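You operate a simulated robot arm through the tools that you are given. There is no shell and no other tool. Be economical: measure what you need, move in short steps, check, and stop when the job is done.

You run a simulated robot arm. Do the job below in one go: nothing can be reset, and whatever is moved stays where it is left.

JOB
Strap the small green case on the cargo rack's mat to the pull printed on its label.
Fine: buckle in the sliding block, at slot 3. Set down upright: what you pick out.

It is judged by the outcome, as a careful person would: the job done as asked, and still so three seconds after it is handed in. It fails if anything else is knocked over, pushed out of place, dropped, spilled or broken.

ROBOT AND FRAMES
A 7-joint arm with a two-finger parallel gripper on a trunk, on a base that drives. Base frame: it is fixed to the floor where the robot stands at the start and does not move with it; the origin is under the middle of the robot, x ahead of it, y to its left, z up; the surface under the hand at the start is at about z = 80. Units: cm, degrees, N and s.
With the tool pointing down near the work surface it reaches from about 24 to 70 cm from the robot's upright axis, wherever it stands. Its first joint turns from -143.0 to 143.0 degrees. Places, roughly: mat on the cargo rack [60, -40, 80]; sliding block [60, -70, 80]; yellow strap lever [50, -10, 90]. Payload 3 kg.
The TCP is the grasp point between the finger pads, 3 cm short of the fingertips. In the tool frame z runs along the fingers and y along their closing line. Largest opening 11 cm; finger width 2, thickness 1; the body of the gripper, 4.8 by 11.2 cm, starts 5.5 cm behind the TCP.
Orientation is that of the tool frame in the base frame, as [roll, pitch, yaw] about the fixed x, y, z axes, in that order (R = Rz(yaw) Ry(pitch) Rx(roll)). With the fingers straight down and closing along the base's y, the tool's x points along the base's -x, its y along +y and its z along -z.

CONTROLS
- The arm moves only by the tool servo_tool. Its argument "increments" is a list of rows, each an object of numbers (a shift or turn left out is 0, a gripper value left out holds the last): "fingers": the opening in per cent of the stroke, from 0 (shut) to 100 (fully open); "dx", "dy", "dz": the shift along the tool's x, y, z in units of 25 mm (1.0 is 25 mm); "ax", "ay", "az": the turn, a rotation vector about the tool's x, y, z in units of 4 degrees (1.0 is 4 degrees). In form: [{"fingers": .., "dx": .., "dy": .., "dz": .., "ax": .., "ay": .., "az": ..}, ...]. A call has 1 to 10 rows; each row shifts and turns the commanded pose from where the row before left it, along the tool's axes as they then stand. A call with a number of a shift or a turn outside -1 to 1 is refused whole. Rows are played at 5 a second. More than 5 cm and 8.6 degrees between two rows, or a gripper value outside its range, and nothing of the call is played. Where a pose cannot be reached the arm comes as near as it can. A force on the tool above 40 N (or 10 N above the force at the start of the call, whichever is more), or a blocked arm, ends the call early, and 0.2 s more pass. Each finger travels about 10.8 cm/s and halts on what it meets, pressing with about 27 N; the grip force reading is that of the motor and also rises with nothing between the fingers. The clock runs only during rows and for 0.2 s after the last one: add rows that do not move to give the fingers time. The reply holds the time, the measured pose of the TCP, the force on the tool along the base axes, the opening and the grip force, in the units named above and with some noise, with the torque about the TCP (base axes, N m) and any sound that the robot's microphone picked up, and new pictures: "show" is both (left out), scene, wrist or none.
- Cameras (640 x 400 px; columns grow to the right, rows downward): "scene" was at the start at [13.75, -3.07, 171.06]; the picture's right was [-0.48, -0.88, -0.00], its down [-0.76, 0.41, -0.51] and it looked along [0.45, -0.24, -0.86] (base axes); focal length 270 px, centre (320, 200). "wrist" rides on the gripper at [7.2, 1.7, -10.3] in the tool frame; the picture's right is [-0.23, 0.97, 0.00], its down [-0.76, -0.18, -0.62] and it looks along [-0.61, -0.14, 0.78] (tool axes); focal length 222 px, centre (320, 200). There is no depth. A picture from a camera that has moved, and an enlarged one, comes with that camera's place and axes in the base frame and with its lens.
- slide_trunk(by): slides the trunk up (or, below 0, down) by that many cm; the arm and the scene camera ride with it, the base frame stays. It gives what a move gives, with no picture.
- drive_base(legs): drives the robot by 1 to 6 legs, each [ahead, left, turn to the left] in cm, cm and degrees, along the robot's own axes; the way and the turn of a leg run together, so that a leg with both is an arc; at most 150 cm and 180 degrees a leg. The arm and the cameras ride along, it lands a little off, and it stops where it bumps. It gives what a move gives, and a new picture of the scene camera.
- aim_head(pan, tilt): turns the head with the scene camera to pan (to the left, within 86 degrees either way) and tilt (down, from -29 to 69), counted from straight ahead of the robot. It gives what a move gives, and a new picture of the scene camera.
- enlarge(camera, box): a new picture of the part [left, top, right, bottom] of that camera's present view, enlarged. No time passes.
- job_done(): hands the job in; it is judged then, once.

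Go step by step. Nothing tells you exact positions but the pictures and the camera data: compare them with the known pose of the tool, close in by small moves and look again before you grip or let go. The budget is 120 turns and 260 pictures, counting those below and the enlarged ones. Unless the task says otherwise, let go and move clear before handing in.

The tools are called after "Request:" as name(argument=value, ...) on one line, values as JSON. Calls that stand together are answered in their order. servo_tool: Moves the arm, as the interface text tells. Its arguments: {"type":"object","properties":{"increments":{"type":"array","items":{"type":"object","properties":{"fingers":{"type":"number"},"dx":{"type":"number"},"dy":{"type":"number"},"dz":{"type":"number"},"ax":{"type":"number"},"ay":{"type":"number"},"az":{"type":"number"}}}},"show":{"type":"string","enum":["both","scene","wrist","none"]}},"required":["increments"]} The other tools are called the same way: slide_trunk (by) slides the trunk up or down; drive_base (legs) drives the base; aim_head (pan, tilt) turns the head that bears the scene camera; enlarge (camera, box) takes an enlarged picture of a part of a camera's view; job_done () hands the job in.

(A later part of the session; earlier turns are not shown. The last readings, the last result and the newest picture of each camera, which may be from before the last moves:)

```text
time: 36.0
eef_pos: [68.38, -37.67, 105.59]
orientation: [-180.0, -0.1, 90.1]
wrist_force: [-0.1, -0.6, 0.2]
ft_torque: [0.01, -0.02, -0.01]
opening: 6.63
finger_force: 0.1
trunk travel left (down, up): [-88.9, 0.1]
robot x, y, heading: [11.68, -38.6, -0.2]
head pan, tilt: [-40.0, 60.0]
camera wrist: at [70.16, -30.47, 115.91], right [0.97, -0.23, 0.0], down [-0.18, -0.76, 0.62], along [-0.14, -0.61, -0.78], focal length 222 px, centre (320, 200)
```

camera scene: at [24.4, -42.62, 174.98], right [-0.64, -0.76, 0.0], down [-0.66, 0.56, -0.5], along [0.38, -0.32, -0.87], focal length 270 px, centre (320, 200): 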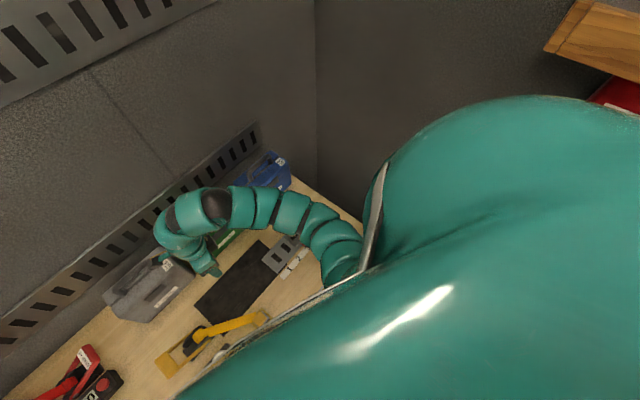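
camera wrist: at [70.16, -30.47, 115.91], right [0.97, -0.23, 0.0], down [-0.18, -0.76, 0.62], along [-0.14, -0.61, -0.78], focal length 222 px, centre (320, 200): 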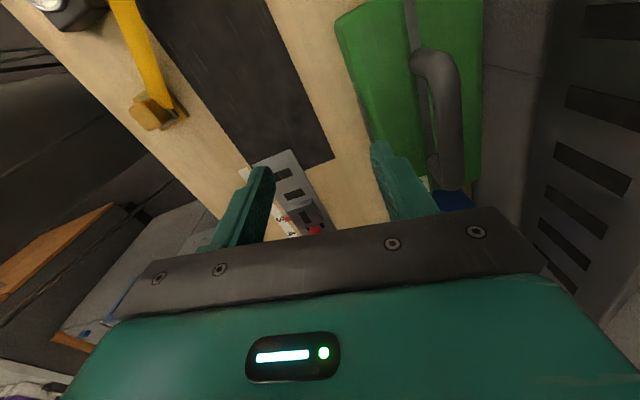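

Request:
servo_tool(increments=[{"dz": -0.9}, {"dy": 0.8}, {"dy": 0.8}], show="wrist")

```text
time: 36.8
eef_pos: [72.57, -37.61, 107.79]
orientation: [-179.9, 0.0, 90.1]
wrist_force: [0.1, 0.1, -0.2]
ft_torque: [-0.01, 0.01, -0.02]
opening: 6.59
finger_force: 0.1
trunk travel left (down, up): [-88.9, 0.1]
robot x, y, heading: [11.84, -38.75, -0.0]
head pan, tilt: [-40.0, 60.0]
camera wrist: at [74.2, -30.45, 118.17], right [0.97, -0.23, 0.0], down [-0.18, -0.76, 0.62], along [-0.14, -0.61, -0.78], focal length 222 px, centre (320, 200)
```

wrist: 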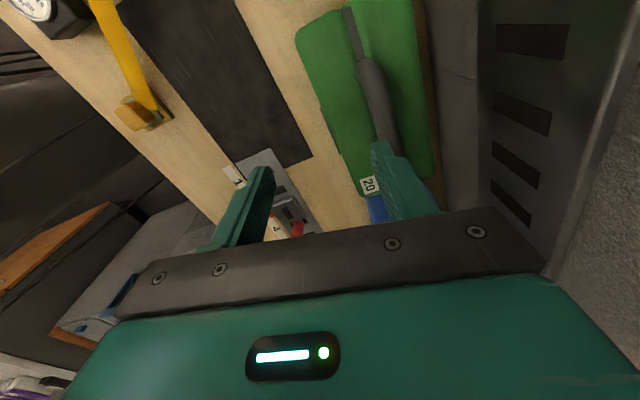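

Request:
servo_tool(increments=[{"az": -0.8, "dz": -0.3, "dx": 0.3}, {"az": -0.8, "dx": 0.3}, {"az": -0.8, "dx": 0.3}], show="wrist")

Request:
enlarge(camera="wrist", box=[260, 0, 500, 150])

```text
time: 37.6
eef_pos: [72.25, -35.43, 108.52]
orientation: [-180.0, 0.0, 99.7]
wrist_force: [-1.3, -0.9, -0.7]
ft_torque: [-0.03, -0.01, -0.01]
opening: 6.59
finger_force: 0.0
trunk travel left (down, up): [-88.9, 0.1]
robot x, y, heading: [11.49, -38.33, 0.0]
head pan, tilt: [-40.0, 60.0]
camera wrist: at [72.74, -28.01, 118.91], right [1.0, -0.06, 0.0], down [-0.05, -0.78, 0.62], along [-0.04, -0.62, -0.78], focal length 222 px, centre (320, 200)
```

wrist: 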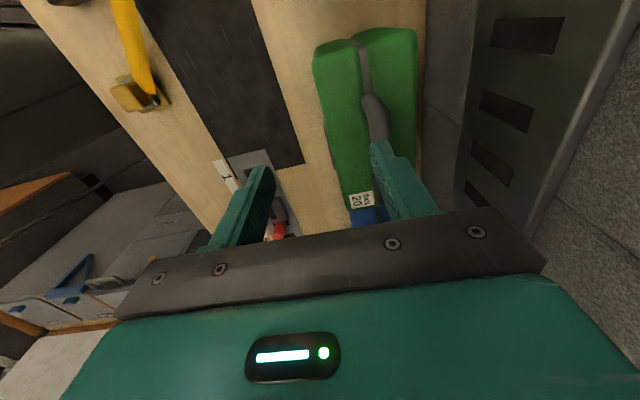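

```text
2.67 times, centred on (380, 75) of wrist
camera zoom: at [72.74, -28.01, 118.91], right [1.0, -0.06, 0.0], down [-0.05, -0.78, 0.62], along [-0.04, -0.62, -0.78], focal length 592 px, centre (160, 533)
```

zoom: 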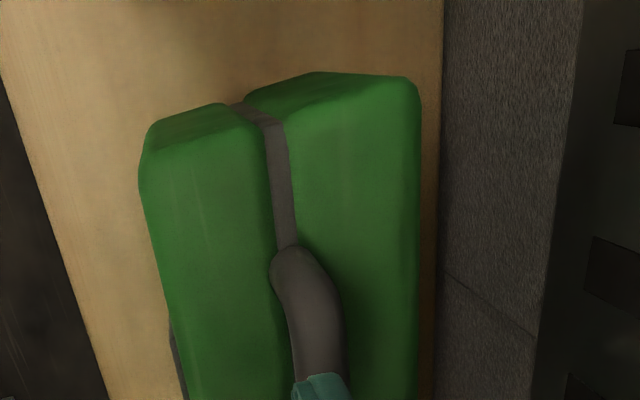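

Handle bar centre is about (77.9,-37.8,99.5), the case turned ~10° like the mat. Moving over it, then down a bit.

Request:
servo_tool(increments=[{"dy": 0.7, "dx": -0.45}, {"dy": 0.7, "dx": -0.45}, {"dy": 0.7, "dx": -0.45}, {"dz": 0.8}, {"dz": 0.8}], show="both")

Request:
enlarge(camera="scene", box=[120, 150, 280, 280])

```text
time: 38.8
eef_pos: [78.0, -38.04, 104.5]
orientation: [-179.9, 0.1, 99.6]
wrist_force: [-0.4, 0.3, -0.2]
ft_torque: [0.0, 0.0, 0.0]
opening: 6.6
finger_force: 0.1
trunk travel left (down, up): [-88.9, 0.1]
robot x, y, heading: [11.46, -38.8, -0.1]
head pan, tilt: [-40.0, 60.0]
camera scene: at [24.45, -42.61, 174.98], right [-0.64, -0.76, 0.0], down [-0.66, 0.56, -0.5], along [0.38, -0.32, -0.87], focal length 270 px, centre (320, 200)
camera wrist: at [78.53, -30.63, 114.87], right [1.0, -0.06, 0.0], down [-0.05, -0.78, 0.62], along [-0.04, -0.62, -0.78], focal length 222 px, centre (320, 200)
```

scene: 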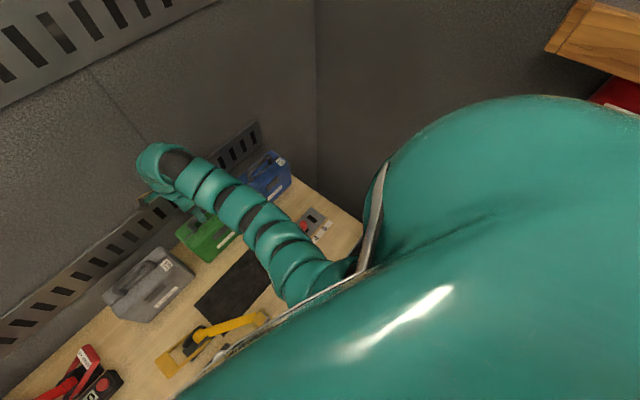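
wrist: 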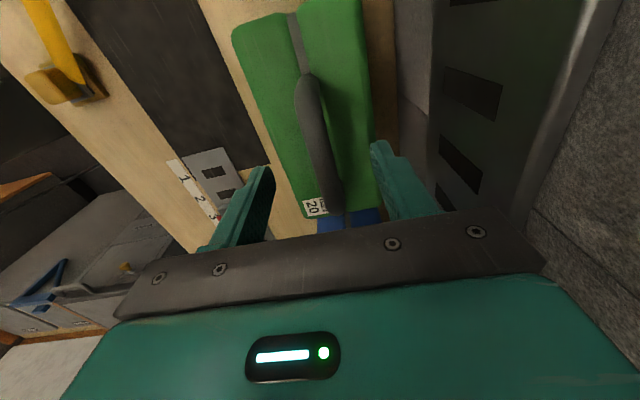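

```text
3.08 times, centred on (200, 215) of scene
camera zoom: at [24.45, -42.61, 174.98], right [-0.64, -0.76, 0.0], down [-0.66, 0.56, -0.5], along [0.38, -0.32, -0.87], focal length 831 px, centre (689, 154)
```

zoom: 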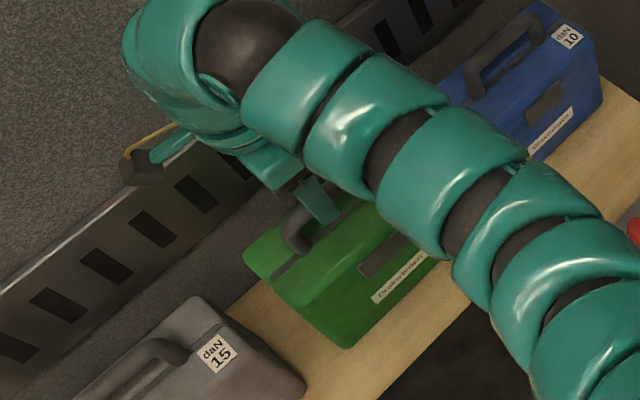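

Handle is centred between the fingers. Descending 5 cm slowly.

Request:
servo_tool(increments=[{"dz": 0.5}, {"dz": 0.5}, {"dz": 0.5}, {"dz": 0.4}], show="wrist")

```text
time: 39.8
eef_pos: [77.98, -37.9, 99.83]
orientation: [180.0, 0.1, 99.6]
wrist_force: [-0.5, -0.2, 0.2]
ft_torque: [-0.03, -0.01, 0.05]
opening: 6.61
finger_force: 0.1
trunk travel left (down, up): [-88.9, 0.1]
robot x, y, heading: [11.43, -38.79, -0.2]
head pan, tilt: [-40.0, 60.0]
camera wrist: at [78.5, -30.57, 110.14], right [1.0, -0.06, 0.0], down [-0.05, -0.78, 0.62], along [-0.04, -0.62, -0.78], focal length 222 px, centre (320, 200)
```

wrist: 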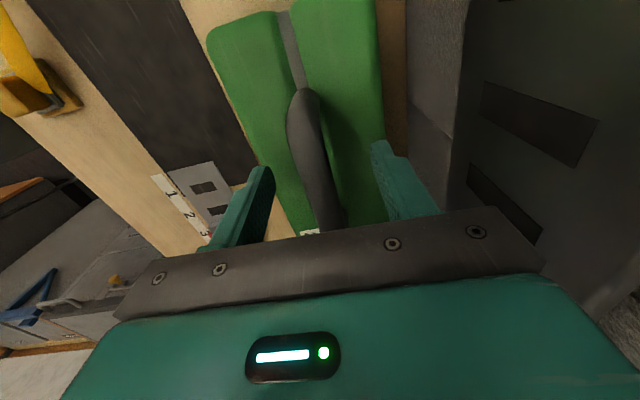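

Request:
servo_tool(increments=[{"dz": 0.25}, {"dz": 0.25}, {"fingers": 0}, {"fingers": 0}, {"fingers": 0}], show="wrist")

```text
time: 41.0
eef_pos: [77.95, -37.83, 98.58]
orientation: [-179.9, -0.1, 99.6]
wrist_force: [0.2, 1.2, 0.4]
ft_torque: [0.08, 0.04, 0.16]
opening: 1.77
finger_force: 26.9
trunk travel left (down, up): [-88.9, 0.1]
robot x, y, heading: [11.34, -38.5, -0.0]
head pan, tilt: [-40.0, 60.0]
camera wrist: at [78.54, -30.51, 108.91], right [1.0, -0.06, 0.0], down [-0.05, -0.78, 0.62], along [-0.04, -0.62, -0.78], focal length 222 px, centre (320, 200)
```

wrist: 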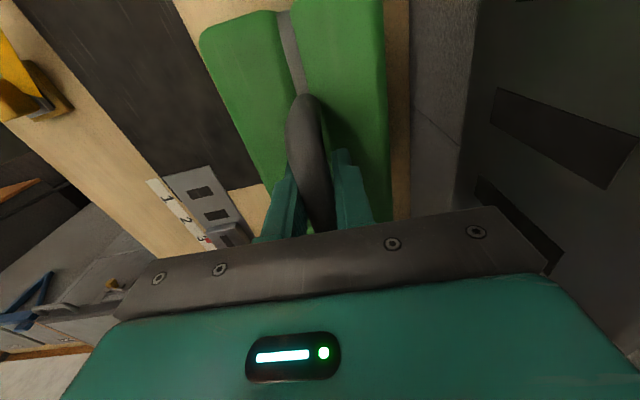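

Handle gripped (1.8 cm). Lifting a little.

Request:
servo_tool(increments=[{"dz": -0.4}, {"dz": -0.4}, {"dz": -0.4}, {}], show="both")

```text
time: 42.0
eef_pos: [78.0, -38.1, 101.42]
orientation: [-179.9, -0.1, 99.7]
wrist_force: [0.1, -0.3, -5.7]
ft_torque: [0.04, 0.01, 0.0]
opening: 1.75
finger_force: 26.9
trunk travel left (down, up): [-88.9, 0.1]
robot x, y, heading: [11.58, -38.53, 0.1]
head pan, tilt: [-40.0, 60.0]
camera scene: at [24.45, -42.62, 174.97], right [-0.64, -0.76, 0.0], down [-0.66, 0.56, -0.5], along [0.38, -0.32, -0.87], focal length 270 px, centre (320, 200)
camera wrist: at [78.55, -30.62, 111.75], right [1.0, -0.06, 0.0], down [-0.05, -0.78, 0.62], along [-0.04, -0.62, -0.78], focal length 222 px, centre (320, 200)
```

scene: 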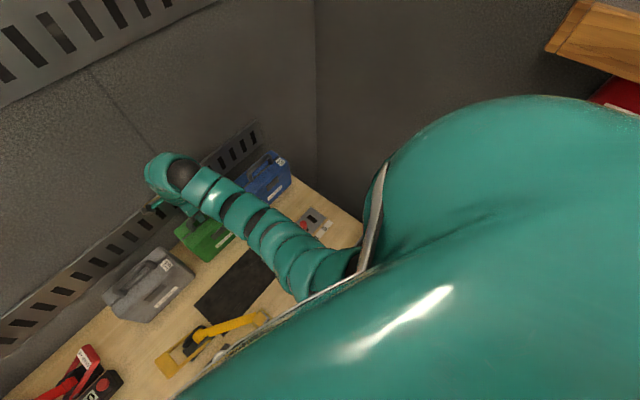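
wrist: 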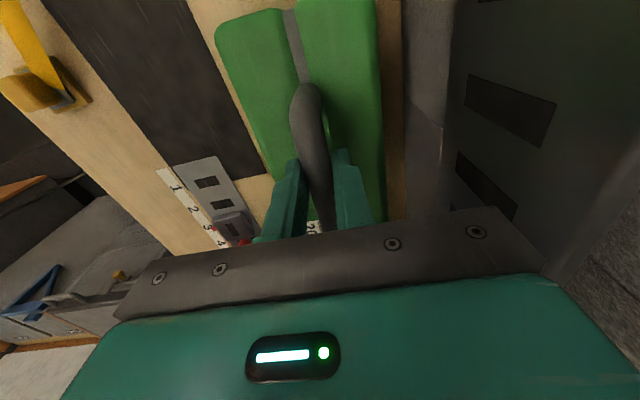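

Request:
enlarge(camera="scene", box=[140, 170, 270, 270])

Request:
enlarge(camera="wrist", box=[200, 0, 440, 240])

```text
4.00 times, centred on (205, 220) of scene
camera zoom: at [24.45, -42.62, 174.97], right [-0.64, -0.76, 0.0], down [-0.66, 0.56, -0.5], along [0.38, -0.32, -0.87], focal length 1081 px, centre (780, 120)
```

zoom: 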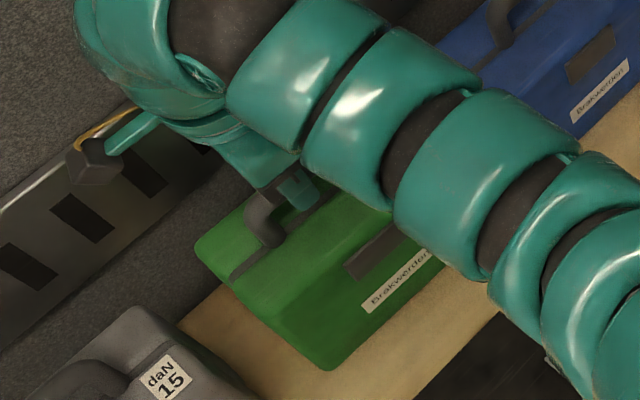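

```text
1.67 times, centred on (320, 120) of wrist
camera zoom: at [78.55, -30.62, 111.75], right [1.0, -0.06, 0.0], down [-0.05, -0.78, 0.62], along [-0.04, -0.62, -0.78], focal length 370 px, centre (320, 333)
```

zoom: 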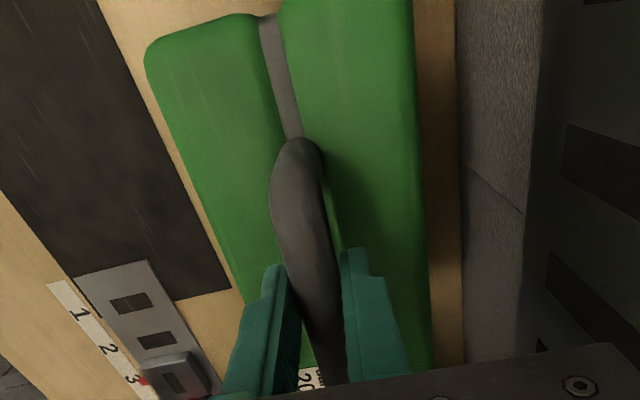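

Request:
servo_tool(increments=[{"dz": -0.4}, {"dz": -0.4}, {}], show="both")

Request:
enlarge(camera="scene", box=[140, 170, 270, 270])

```text
time: 42.8
eef_pos: [77.96, -38.13, 103.42]
orientation: [-179.9, -0.1, 99.6]
wrist_force: [0.6, -0.3, -5.5]
ft_torque: [0.08, 0.0, 0.03]
opening: 1.75
finger_force: 27.1
trunk travel left (down, up): [-88.9, 0.1]
robot x, y, heading: [11.56, -38.37, -0.2]
head pan, tilt: [-40.0, 60.0]
camera scene: at [24.47, -42.63, 174.97], right [-0.64, -0.76, 0.0], down [-0.66, 0.56, -0.5], along [0.38, -0.32, -0.87], focal length 270 px, centre (320, 200)
camera wrist: at [78.55, -30.6, 113.76], right [1.0, -0.06, 0.0], down [-0.05, -0.78, 0.62], along [-0.04, -0.62, -0.78], focal length 222 px, centre (320, 200)
```

scene: 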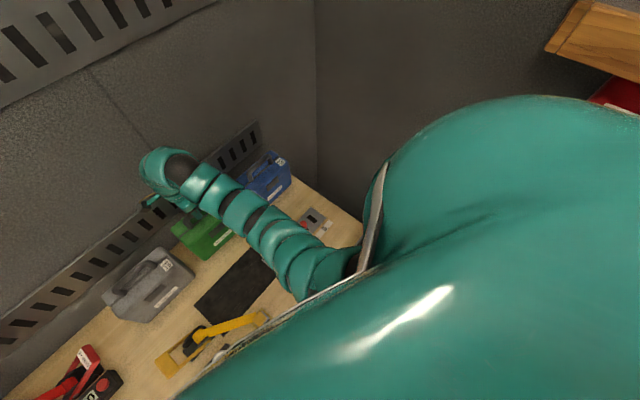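
wrist: 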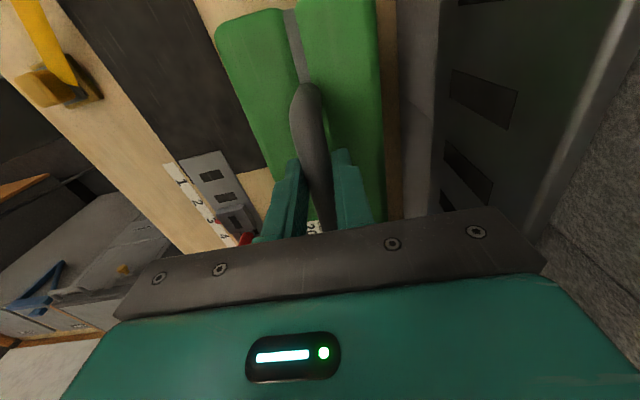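

```text
4.00 times, centred on (205, 220) of scene
camera zoom: at [24.47, -42.63, 174.97], right [-0.64, -0.76, 0.0], down [-0.66, 0.56, -0.5], along [0.38, -0.32, -0.87], focal length 1081 px, centre (780, 120)
```

zoom: 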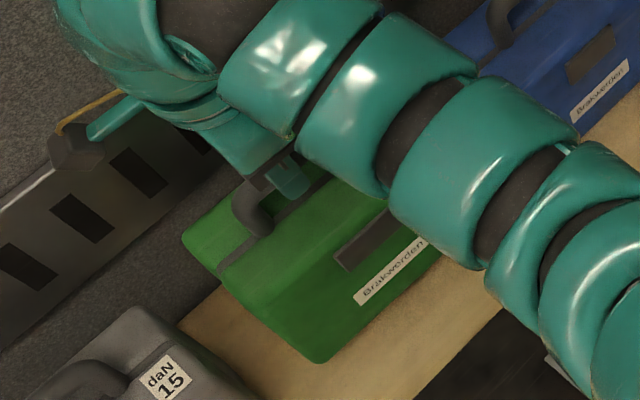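

The case is held and off the table. Measuring mat, lever base and block together from the scene camera before placing.

Request:
enlarge(camera="scene", box=[140, 190, 340, 390])

```text
2.00 times, centred on (240, 290) of scene
camera zoom: at [24.47, -42.63, 174.97], right [-0.64, -0.76, 0.0], down [-0.66, 0.56, -0.5], along [0.38, -0.32, -0.87], focal length 540 px, centre (480, 20)
```

zoom: 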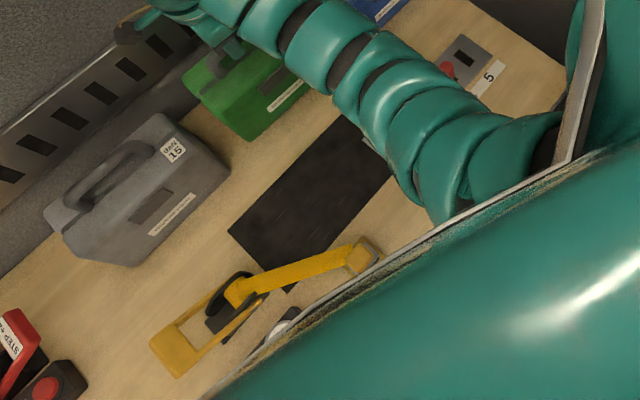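

Moving the case over to about (56.8,-36.2) on the mat.

Request:
servo_tool(increments=[{"dy": -0.6, "dz": -0.3}, {"dy": -0.85}, {"dy": -0.85}, {"dy": -0.85}, {"dy": -0.85, "dx": 0.4}, {"dy": -0.85, "dx": 0.45}, {"dy": -0.85, "dx": 0.45}, {"dy": -0.85, "dx": 0.45}, {"dy": -0.85, "dx": 0.42}, {"dy": -0.83}], show="both")

Request:
enlarge(camera="scene", box=[140, 190, 340, 390])

```text
time: 45.0
eef_pos: [56.82, -35.98, 104.22]
orientation: [-179.9, -0.1, 99.6]
wrist_force: [-0.3, 0.4, -5.7]
ft_torque: [0.04, -0.03, 0.01]
opening: 1.74
finger_force: 26.5
trunk travel left (down, up): [-88.9, 0.1]
robot x, y, heading: [11.48, -38.44, -0.2]
head pan, tilt: [-40.0, 60.0]
camera scene: at [24.38, -42.69, 174.98], right [-0.64, -0.76, 0.0], down [-0.66, 0.56, -0.5], along [0.38, -0.32, -0.87], focal length 270 px, centre (320, 200)
camera wrist: at [57.33, -28.63, 114.57], right [1.0, -0.06, 0.0], down [-0.05, -0.78, 0.62], along [-0.04, -0.62, -0.78], focal length 222 px, centre (320, 200)
```

scene: 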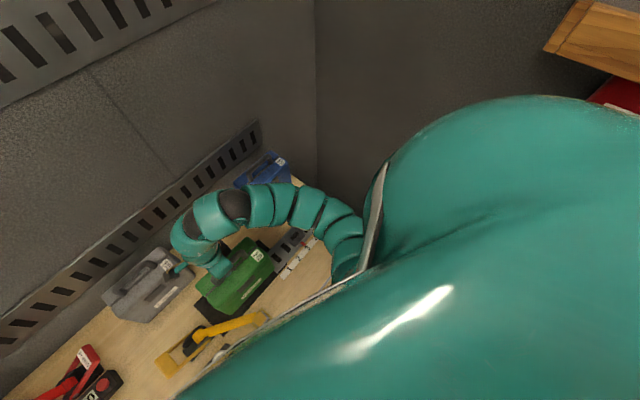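
wrist: 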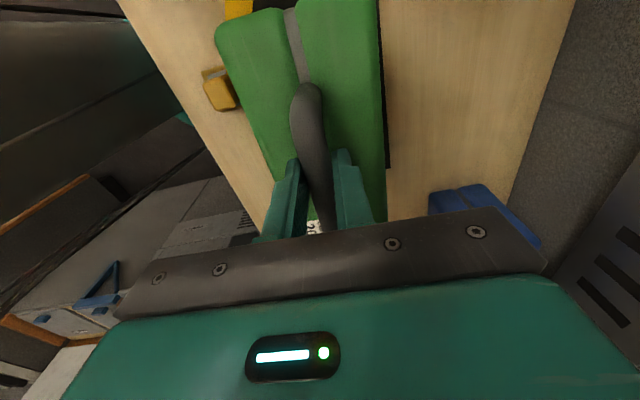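

```text
2.00 times, centred on (240, 290) of scene
camera zoom: at [24.38, -42.69, 174.98], right [-0.64, -0.76, 0.0], down [-0.66, 0.56, -0.5], along [0.38, -0.32, -0.87], focal length 540 px, centre (480, 20)
```

zoom: 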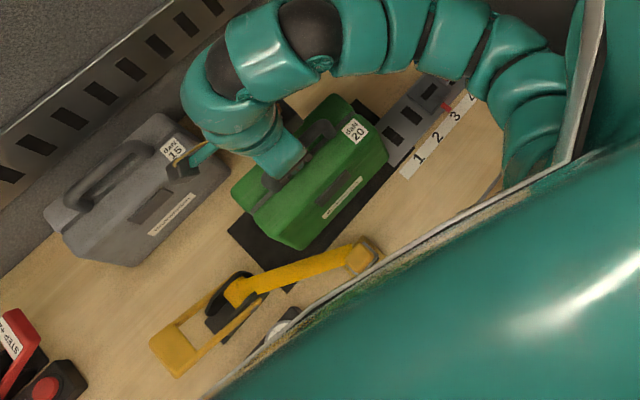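

Request:
servo_tool(increments=[{"dz": 0.5}, {"dz": 0.5}, {"dz": 0.3}], show="none")

Request:
servo_tool(increments=[{"dz": 0.1}, {"dz": 0.1}], show="both")

```text
time: 45.8
eef_pos: [56.75, -36.17, 100.96]
orientation: [-179.9, -0.1, 99.6]
wrist_force: [0.2, 0.7, -6.0]
ft_torque: [0.08, -0.02, -0.02]
opening: 1.74
finger_force: 26.9
trunk travel left (down, up): [-88.9, 0.1]
robot x, y, heading: [11.62, -38.01, 0.1]
head pan, tilt: [-40.0, 60.0]
```

```text
time: 46.4
eef_pos: [56.86, -36.03, 100.76]
orientation: [179.8, 0.0, 99.6]
wrist_force: [7.2, -0.2, 24.8]
ft_torque: [0.09, -0.12, 0.08]
opening: 1.81
finger_force: 26.6
trunk travel left (down, up): [-88.9, 0.1]
robot x, y, heading: [11.18, -38.5, -0.1]
head pan, tilt: [-40.0, 60.0]
camera scene: at [24.31, -42.62, 175.05], right [-0.64, -0.76, 0.0], down [-0.66, 0.56, -0.5], along [0.38, -0.32, -0.87], focal length 270 px, centre (320, 200)
camera wrist: at [57.33, -28.7, 111.06], right [1.0, -0.06, 0.0], down [-0.05, -0.78, 0.62], along [-0.04, -0.62, -0.78], focal length 222 px, centre (320, 200)
```

scene: 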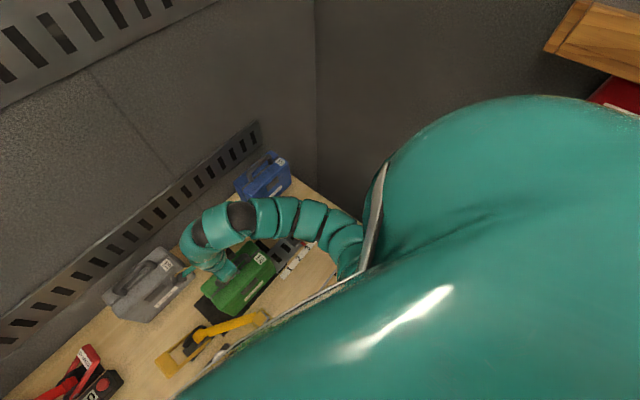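
wrist: 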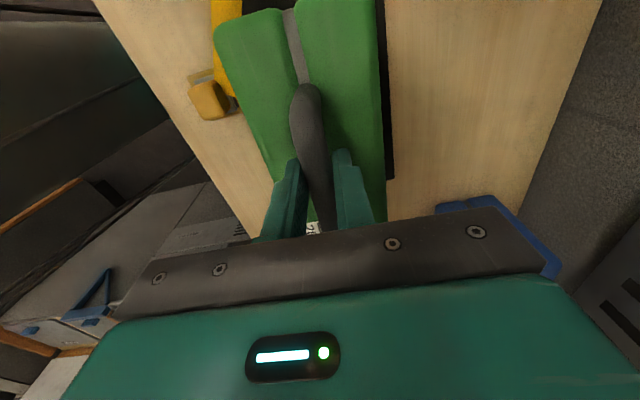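

The case has landed on the mat. Releasing and rising.

Request:
servo_tool(increments=[{"dz": -0.05}, {"fingers": 45}, {"fingers": 45}, {"dz": -0.6}, {"dz": -1}, {"dz": -1}], show="both")

Request:
enlarge(camera="scene", box=[140, 190, 340, 390])

```text
time: 47.8
eef_pos: [56.95, -36.02, 107.02]
orientation: [-179.9, 0.1, 99.7]
wrist_force: [1.6, -0.2, -0.8]
ft_torque: [0.01, 0.0, -0.02]
opening: 4.94
finger_force: 0.1
trunk travel left (down, up): [-88.9, 0.1]
robot x, y, heading: [11.71, -38.35, -0.3]
head pan, tilt: [-40.0, 60.0]
camera scene: at [24.39, -42.61, 174.98], right [-0.64, -0.76, 0.0], down [-0.66, 0.56, -0.5], along [0.38, -0.32, -0.87], focal length 270 px, centre (320, 200)
camera wrist: at [57.39, -28.63, 117.48], right [1.0, -0.06, 0.0], down [-0.05, -0.78, 0.62], along [-0.04, -0.62, -0.78], focal length 222 px, centre (320, 200)
```

scene: 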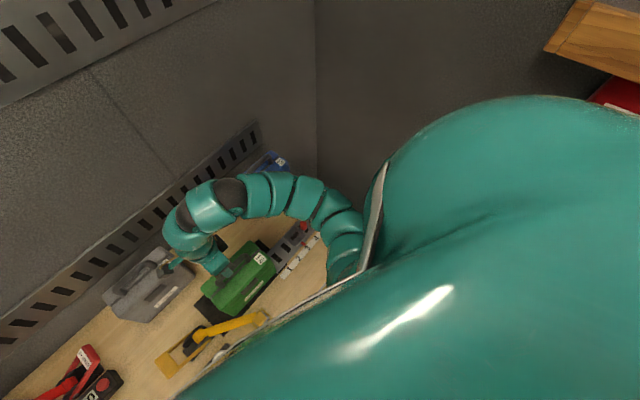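
wrist: 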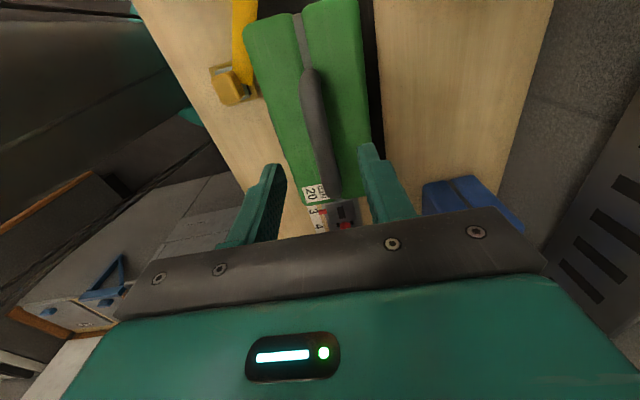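

```text
2.00 times, centred on (240, 290) of scene
camera zoom: at [24.39, -42.61, 174.98], right [-0.64, -0.76, 0.0], down [-0.66, 0.56, -0.5], along [0.38, -0.32, -0.87], focal length 540 px, centre (480, 20)
```

zoom: 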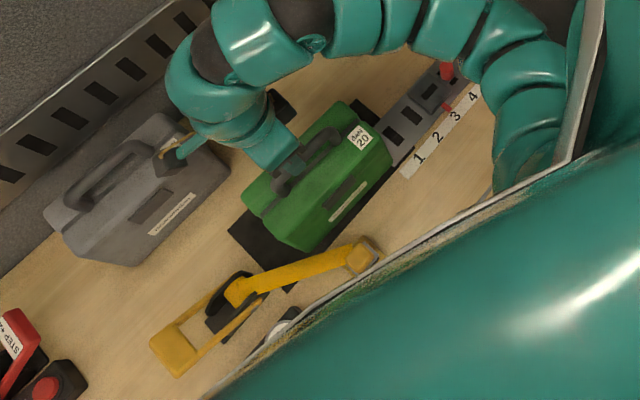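

Case stands upright on the mat. Now over to the buckle parked on its dock near (43.5,-34).

Request:
servo_tool(increments=[{"dy": -0.9}, {"dy": -0.9}, {"dy": -0.9}, {"dy": -0.9}, {"dy": -0.9}, {"dy": -0.9, "dz": 0.5}, {"dz": 1}], show="wrist")

Request:
enlarge(camera="wrist", box=[200, 0, 440, 160])

```text
time: 49.4
eef_pos: [49.46, -37.27, 104.06]
orientation: [-179.9, -0.2, 99.6]
wrist_force: [1.0, -0.3, 0.1]
ft_torque: [-0.03, -0.04, 0.02]
opening: 4.97
finger_force: 0.1
out of reach, approached as far as the arm can: row 4, 5, 6
trunk travel left (down, up): [-88.9, 0.1]
robot x, y, heading: [11.04, -38.18, -0.1]
head pan, tilt: [-40.0, 60.0]
camera wrist: at [49.89, -29.96, 114.46], right [1.0, -0.06, 0.0], down [-0.05, -0.78, 0.62], along [-0.04, -0.62, -0.78], focal length 222 px, centre (320, 200)
```

wrist: 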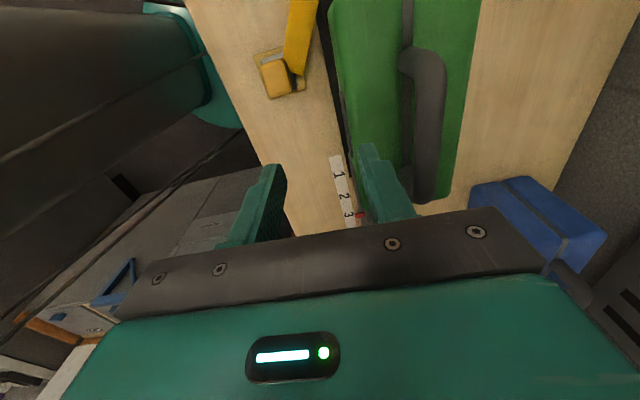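

```text
2.50 times, centred on (320, 80) of wrist
camera zoom: at [49.89, -29.96, 114.46], right [1.0, -0.06, 0.0], down [-0.05, -0.78, 0.62], along [-0.04, -0.62, -0.78], focal length 555 px, centre (320, 500)
```

zoom: 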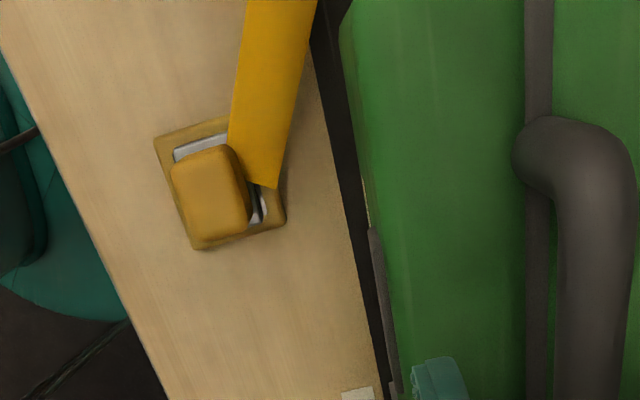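

The dock is too close to the robot at this height, so I'll back the base off 10 cm.

Request:
drive_base(legs=[[-10, 0, 0]])

Request:
servo_tool(increments=[{"dy": 1, "dx": 1}, {"dx": 0.6}], show="both")

Request:
enlarge(camera="wrist", box=[220, 0, 460, 160])

```text
time: 50.5
eef_pos: [39.32, -37.41, 104.3]
orientation: [179.9, 0.0, 99.6]
wrist_force: [-0.4, -0.6, 0.4]
ft_torque: [-0.02, -0.06, 0.05]
opening: 4.97
finger_force: 0.1
trunk travel left (down, up): [-88.9, 0.1]
robot x, y, heading: [1.31, -38.56, -0.2]
head pan, tilt: [-40.0, 60.0]
camera scene: at [14.18, -42.62, 174.99], right [-0.65, -0.76, 0.0], down [-0.66, 0.56, -0.5], along [0.38, -0.32, -0.87], focal length 270 px, centre (320, 200)
```

scene: 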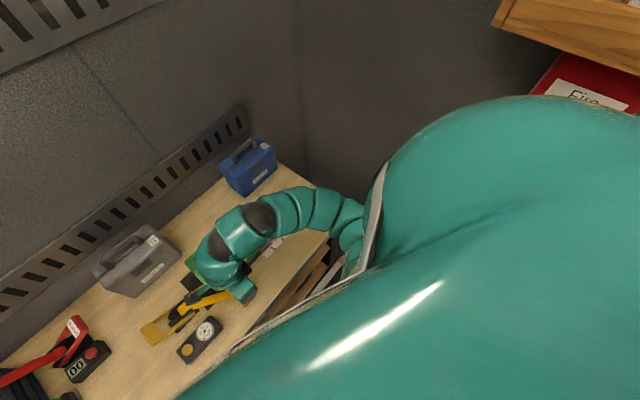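

```text
time: 51.1
eef_pos: [41.18, -32.94, 104.12]
orientation: [180.0, -0.2, 99.5]
wrist_force: [-0.6, -0.3, 0.0]
ft_torque: [0.02, 0.03, 0.02]
opening: 4.92
finger_force: 0.1
trunk travel left (down, up): [-88.9, 0.1]
robot x, y, heading: [1.44, -38.52, -0.3]
head pan, tilt: [-40.0, 60.0]
camera scene: at [14.21, -42.67, 174.99], right [-0.65, -0.76, 0.0], down [-0.66, 0.56, -0.5], along [0.38, -0.32, -0.87], focal length 270 px, centre (320, 200)
camera wrist: at [41.55, -25.59, 114.53], right [1.0, -0.06, 0.0], down [-0.05, -0.78, 0.62], along [-0.04, -0.62, -0.78], focal length 222 px, centre (320, 200)
```

scene: 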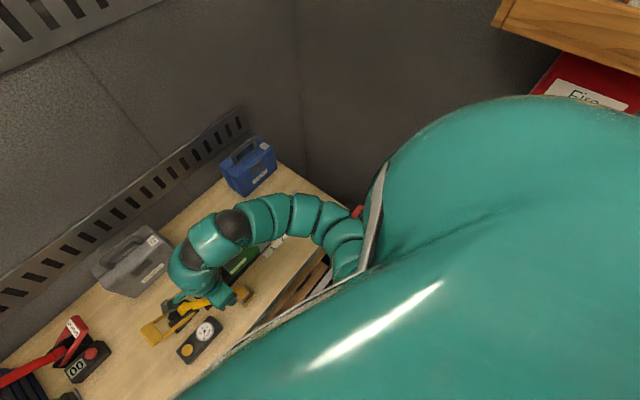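
wrist: 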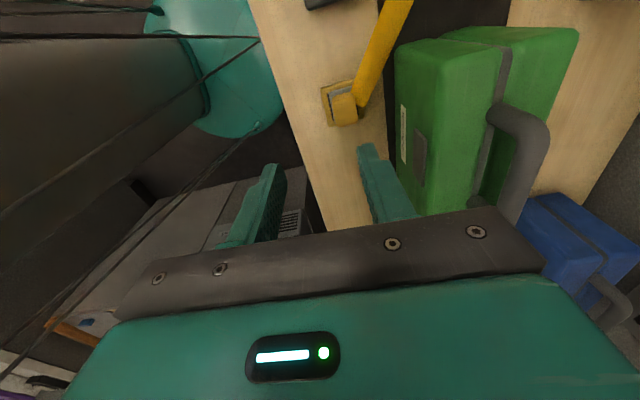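

```text
2.50 times, centred on (340, 80) of wrist
camera zoom: at [41.55, -25.59, 114.53], right [1.0, -0.06, 0.0], down [-0.05, -0.78, 0.62], along [-0.04, -0.62, -0.78], focal length 555 px, centre (270, 500)
```

zoom: 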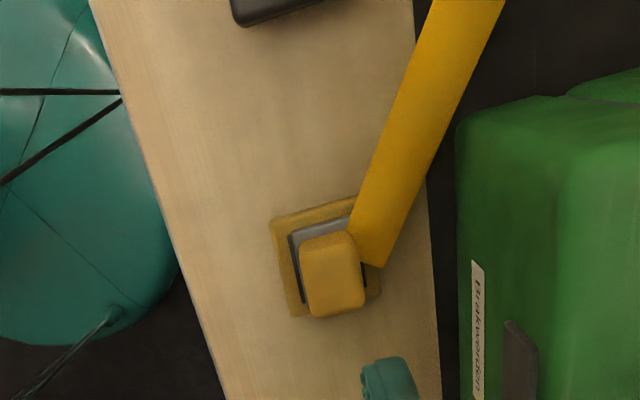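

Buckle's yellow grip top is about (44.1,-34.7,84.7). Getting a closer look at how the strap attaches before gripping.

Request:
servo_tool(increments=[{"dx": 1, "dy": 0.8}, {"dx": 1, "dy": 0.8}, {"dx": 0.8, "dz": 1}, {"dz": 1}], show="wrist")

Request:
enlarge(camera="wrist", box=[250, 110, 410, 210])

Request:
enlarge(camera="scene", box=[130, 260, 270, 370])

```text
time: 52.1
eef_pos: [43.97, -25.43, 99.26]
orientation: [-179.9, -0.1, 99.5]
wrist_force: [0.7, -0.3, 0.1]
ft_torque: [-0.02, -0.01, 0.0]
opening: 4.97
finger_force: 0.0
trunk travel left (down, up): [-88.9, 0.1]
robot x, y, heading: [1.71, -38.16, -0.3]
head pan, tilt: [-40.0, 60.0]
camera wrist: at [44.52, -17.99, 109.63], right [1.0, -0.06, 0.0], down [-0.05, -0.78, 0.62], along [-0.04, -0.62, -0.78], focal length 222 px, centre (320, 200)
```

wrist: 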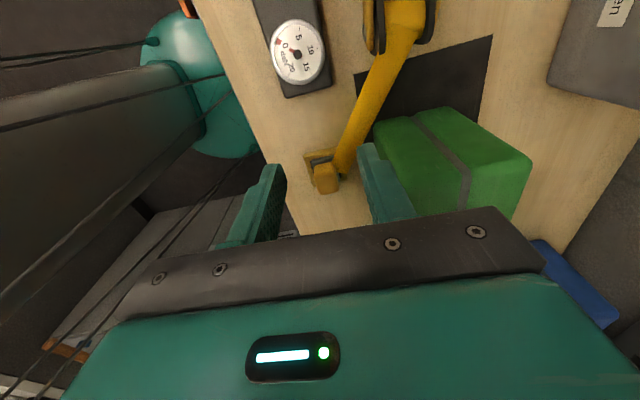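

```text
4.00 times, centred on (330, 160) of wrist
camera zoom: at [44.52, -17.99, 109.63], right [1.0, -0.06, 0.0], down [-0.05, -0.78, 0.62], along [-0.04, -0.62, -0.78], focal length 888 px, centre (280, 360)
```

zoom: 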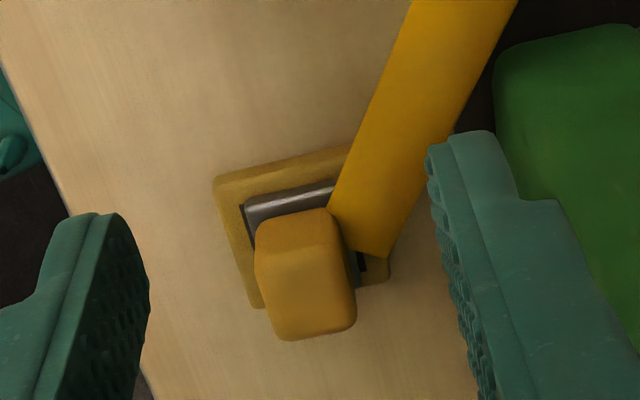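

```text
3.64 times, centred on (200, 315) of scene
camera zoom: at [14.35, -42.66, 174.98], right [-0.65, -0.76, 0.0], down [-0.66, 0.56, -0.5], along [0.38, -0.32, -0.87], focal length 983 px, centre (756, -218)
```

zoom: 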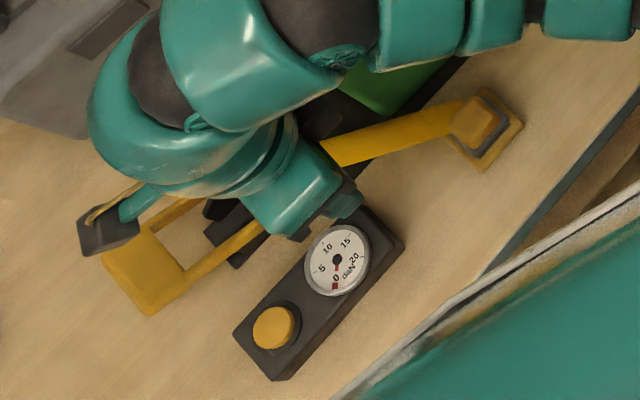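

The strap joins the buckle on its +x side, while in the block it must face +y (the case). So I'll grip the buckle with the hand turned 90°, and turn it back at the block.

Request:
servo_tool(increments=[{"az": -1}, {"az": -1}, {"az": -1}, {"az": -1}, {"az": -1}, {"az": -1}, {"az": -1}, {"az": -1}, {"az": -1}, {"az": -1}], show="none")

Request:
servo_tool(increments=[{"az": -1}, {"az": -1}, {"az": -1}, {"az": -1}, {"az": -1}, {"az": -1}, {"az": -1}, {"az": -1}, {"az": -1}, {"az": -1}], show="none")

Request:
servo_tool(increments=[{"az": -1}, {"az": -1}, {"az": -0.5}], show="both")

```text
time: 54.4
eef_pos: [44.07, -25.37, 99.16]
orientation: [-180.0, -0.1, 139.6]
wrist_force: [0.4, 0.6, -0.1]
ft_torque: [0.0, 0.02, -0.02]
opening: 4.96
finger_force: 0.1
trunk travel left (down, up): [-88.9, 0.1]
robot x, y, heading: [0.85, -38.32, -0.5]
head pan, tilt: [-40.0, 60.0]
```

```text
time: 56.5
eef_pos: [43.84, -25.47, 99.18]
orientation: [180.0, -0.2, 179.7]
wrist_force: [0.8, 0.5, -0.8]
ft_torque: [-0.01, 0.0, 0.0]
opening: 4.97
finger_force: 0.0
trunk travel left (down, up): [-88.9, 0.1]
robot x, y, heading: [1.45, -38.72, -0.2]
head pan, tilt: [-40.0, 60.0]
```

```text
time: 57.4
eef_pos: [44.05, -25.45, 99.21]
orientation: [179.9, -0.1, -170.4]
wrist_force: [0.1, 0.1, -0.2]
ft_torque: [0.0, 0.03, -0.01]
opening: 4.95
finger_force: 0.0
trunk travel left (down, up): [-88.9, 0.1]
robot x, y, heading: [1.32, -38.33, -0.2]
head pan, tilt: [-40.0, 60.0]
camera scene: at [14.32, -42.61, 174.98], right [-0.65, -0.76, 0.0], down [-0.66, 0.56, -0.5], along [0.38, -0.32, -0.87], focal length 270 px, centre (320, 200)
camera wrist: at [36.6, -24.99, 109.5], right [0.06, 1.0, 0.0], down [0.78, -0.05, 0.62], along [0.62, -0.04, -0.78], focal length 222 px, centre (320, 200)
```

scene: 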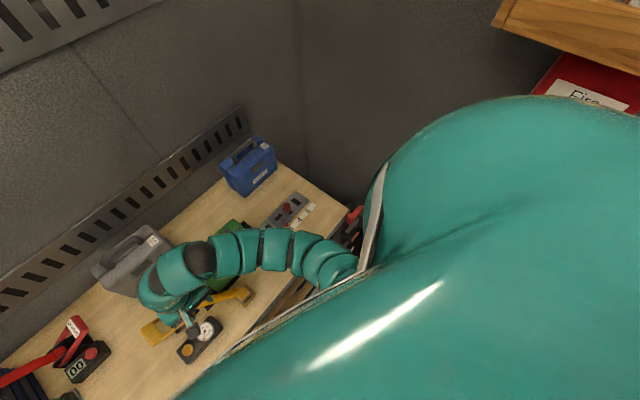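
wrist: 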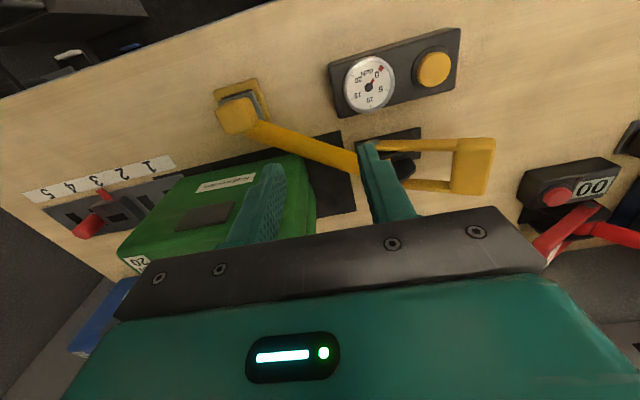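

Request:
servo_tool(increments=[{"dy": -0.93, "dx": 0.14, "fingers": 60}, {"dy": -0.93, "dx": 0.14}, {"dy": -0.93, "dx": 0.14}, {"dy": -0.91, "dx": 0.14}, {"dz": 1}], show="wrist")

Request:
enlarge(camera="wrist", box=[240, 40, 400, 180])

```text
time: 58.5
eef_pos: [44.04, -34.71, 96.68]
orientation: [-180.0, -0.1, -170.5]
wrist_force: [0.2, 0.6, -0.4]
ft_torque: [-0.02, -0.02, -0.01]
opening: 6.58
finger_force: 0.1
trunk travel left (down, up): [-88.9, 0.1]
robot x, y, heading: [1.53, -38.28, 0.1]
head pan, tilt: [-40.0, 60.0]
camera wrist: at [36.69, -34.34, 106.95], right [0.06, 1.0, 0.0], down [0.78, -0.05, 0.62], along [0.62, -0.04, -0.78], focal length 222 px, centre (320, 200)
```

wrist: 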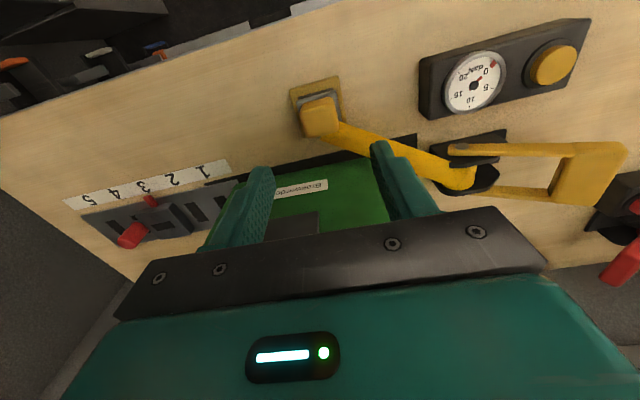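

```text
2.86 times, centred on (320, 110) of wrist
camera zoom: at [36.69, -34.34, 106.95], right [0.06, 1.0, 0.0], down [0.78, -0.05, 0.62], along [0.62, -0.04, -0.78], focal length 635 px, centre (320, 457)
```

zoom: 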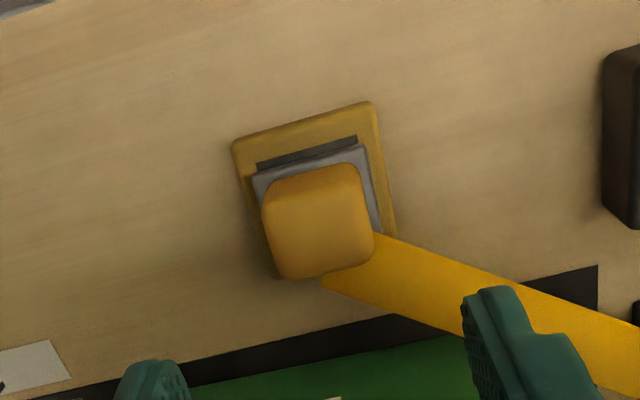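

Request:
servo_tool(increments=[{"dz": 1}, {"dz": 1}, {"dz": 1}, {"dz": 0.8}], show="wrist")

Request:
enlarge(camera="wrist", box=[220, 60, 420, 210])

```text
time: 59.5
eef_pos: [43.94, -34.89, 87.07]
orientation: [180.0, 0.0, -170.5]
wrist_force: [-0.5, 0.0, 0.5]
ft_torque: [-0.05, -0.01, -0.02]
opening: 6.6
finger_force: 0.1
trunk travel left (down, up): [-88.9, 0.1]
robot x, y, heading: [1.96, -38.35, 0.1]
head pan, tilt: [-40.0, 60.0]
camera wrist: at [36.59, -34.45, 97.46], right [0.06, 1.0, 0.0], down [0.78, -0.05, 0.62], along [0.62, -0.04, -0.78], focal length 222 px, centre (320, 200)
```

wrist: 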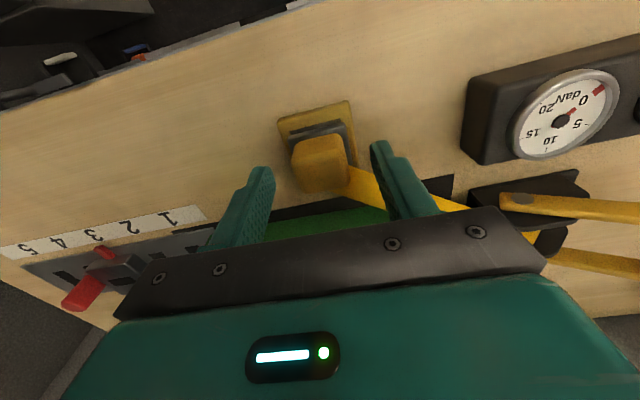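

```text
2.67 times, centred on (320, 135) of wrist
camera zoom: at [36.59, -34.45, 97.46], right [0.06, 1.0, 0.0], down [0.78, -0.05, 0.62], along [0.62, -0.04, -0.78], focal length 592 px, centre (320, 373)
```

zoom: 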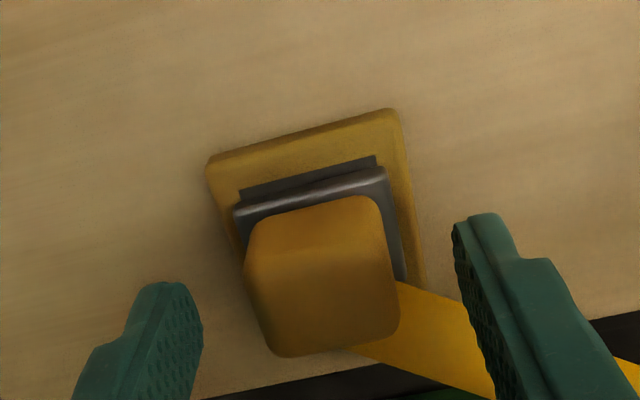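

Request:
servo_tool(increments=[{"dz": 0.25, "dx": 0.08}, {"dz": 0.2}, {"fingers": 0}, {"fingers": 0}, {"fingers": 0}], show="wrist")

```text
time: 60.8
eef_pos: [43.82, -34.86, 85.91]
orientation: [180.0, -0.1, -170.5]
wrist_force: [0.1, -0.5, 0.5]
ft_torque: [0.01, -0.04, -0.01]
opening: 3.53
finger_force: 26.7
trunk travel left (down, up): [-88.9, 0.1]
robot x, y, heading: [1.32, -38.66, -0.1]
head pan, tilt: [-40.0, 60.0]
heard: snap
camera wrist: at [36.43, -34.35, 96.36], right [0.06, 1.0, 0.0], down [0.78, -0.05, 0.62], along [0.62, -0.04, -0.78], focal length 222 px, centre (320, 200)
```

wrist: 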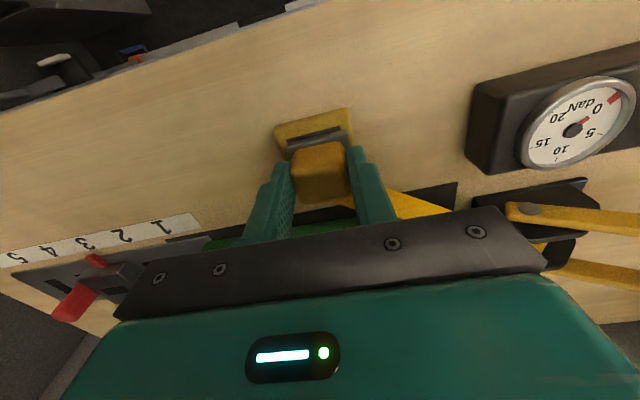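

Heard a snap: the buckle came free when gripped. Lifting.

Request:
servo_tool(increments=[{"dz": -0.6}, {"dz": -0.8}, {"dz": -1}, {"dz": -1}], show="both")

Request:
enlarge(camera="wrist", box=[220, 60, 420, 210])

Request:
enlarge(camera="scene", box=[130, 200, 330, 370])

```text
time: 61.8
eef_pos: [43.85, -34.75, 94.67]
orientation: [-179.9, 0.0, -170.5]
wrist_force: [0.2, 0.5, -0.7]
ft_torque: [0.01, -0.01, -0.01]
opening: 3.51
finger_force: 27.3
trunk travel left (down, up): [-88.9, 0.1]
robot x, y, heading: [1.44, -39.05, -0.3]
head pan, tilt: [-40.0, 60.0]
camera scene: at [14.31, -42.59, 174.98], right [-0.65, -0.76, 0.0], down [-0.66, 0.56, -0.5], along [0.38, -0.32, -0.87], focal length 270 px, centre (320, 200)
camera wrist: at [36.42, -34.28, 105.03], right [0.06, 1.0, 0.0], down [0.78, -0.05, 0.62], along [0.62, -0.04, -0.78], focal length 222 px, centre (320, 200)
```

scene: 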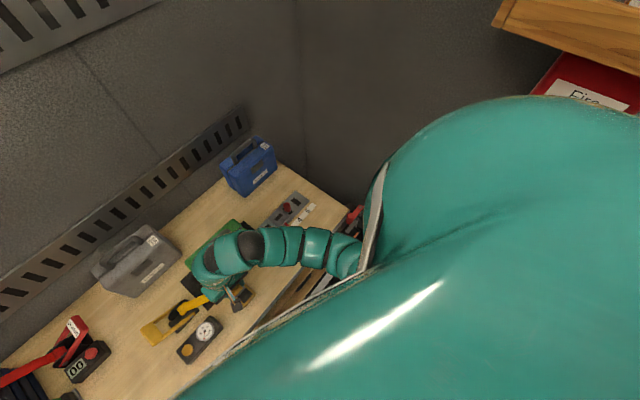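
wrist: 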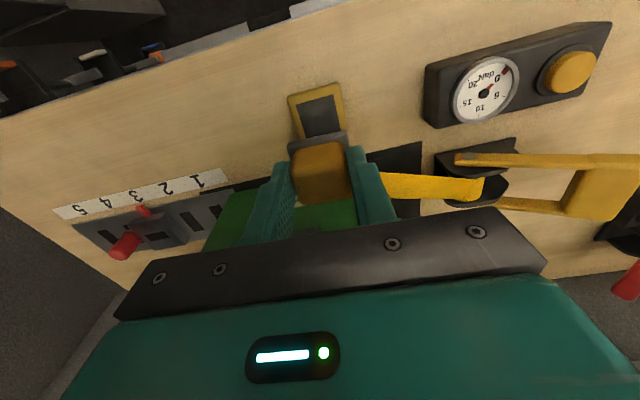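

```text
2.67 times, centred on (320, 135) of wrist
camera zoom: at [36.42, -34.28, 105.03], right [0.06, 1.0, 0.0], down [0.78, -0.05, 0.62], along [0.62, -0.04, -0.78], focal length 592 px, centre (320, 373)
```

zoom: 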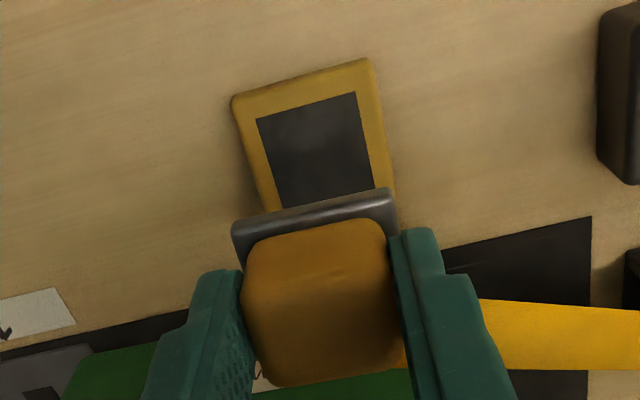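

```text
2.35 times, centred on (230, 285) of scene
camera zoom: at [14.31, -42.59, 174.98], right [-0.65, -0.76, 0.0], down [-0.66, 0.56, -0.5], along [0.38, -0.32, -0.87], focal length 636 px, centre (532, 0)
```

zoom: 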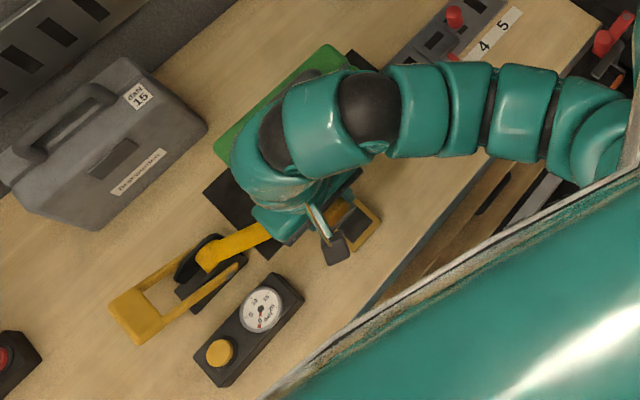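

The buckle is free. Raising it above the case handle height and then crossing over the case toward the block.

Request:
servo_tool(increments=[{"dz": -1}, {"dz": -1}, {"dz": -1, "dx": -0.3}, {"dz": -1, "dx": -0.4}, {"dz": -0.9, "dx": -0.4}], show="wrist")

```text
time: 63.0
eef_pos: [46.65, -34.41, 106.81]
orientation: [180.0, -0.1, -170.5]
wrist_force: [0.1, 0.9, -0.4]
ft_torque: [-0.02, 0.02, 0.01]
opening: 3.54
finger_force: 27.0
trunk travel left (down, up): [-88.9, 0.1]
robot x, y, heading: [1.26, -38.5, -0.2]
head pan, tilt: [-40.0, 60.0]
camera wrist: at [39.27, -33.9, 117.2], right [0.06, 1.0, 0.0], down [0.78, -0.05, 0.62], along [0.62, -0.04, -0.78], focal length 222 px, centre (320, 200)
```

wrist: 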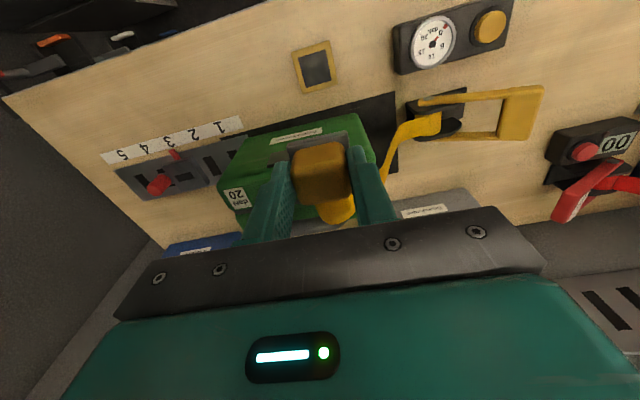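

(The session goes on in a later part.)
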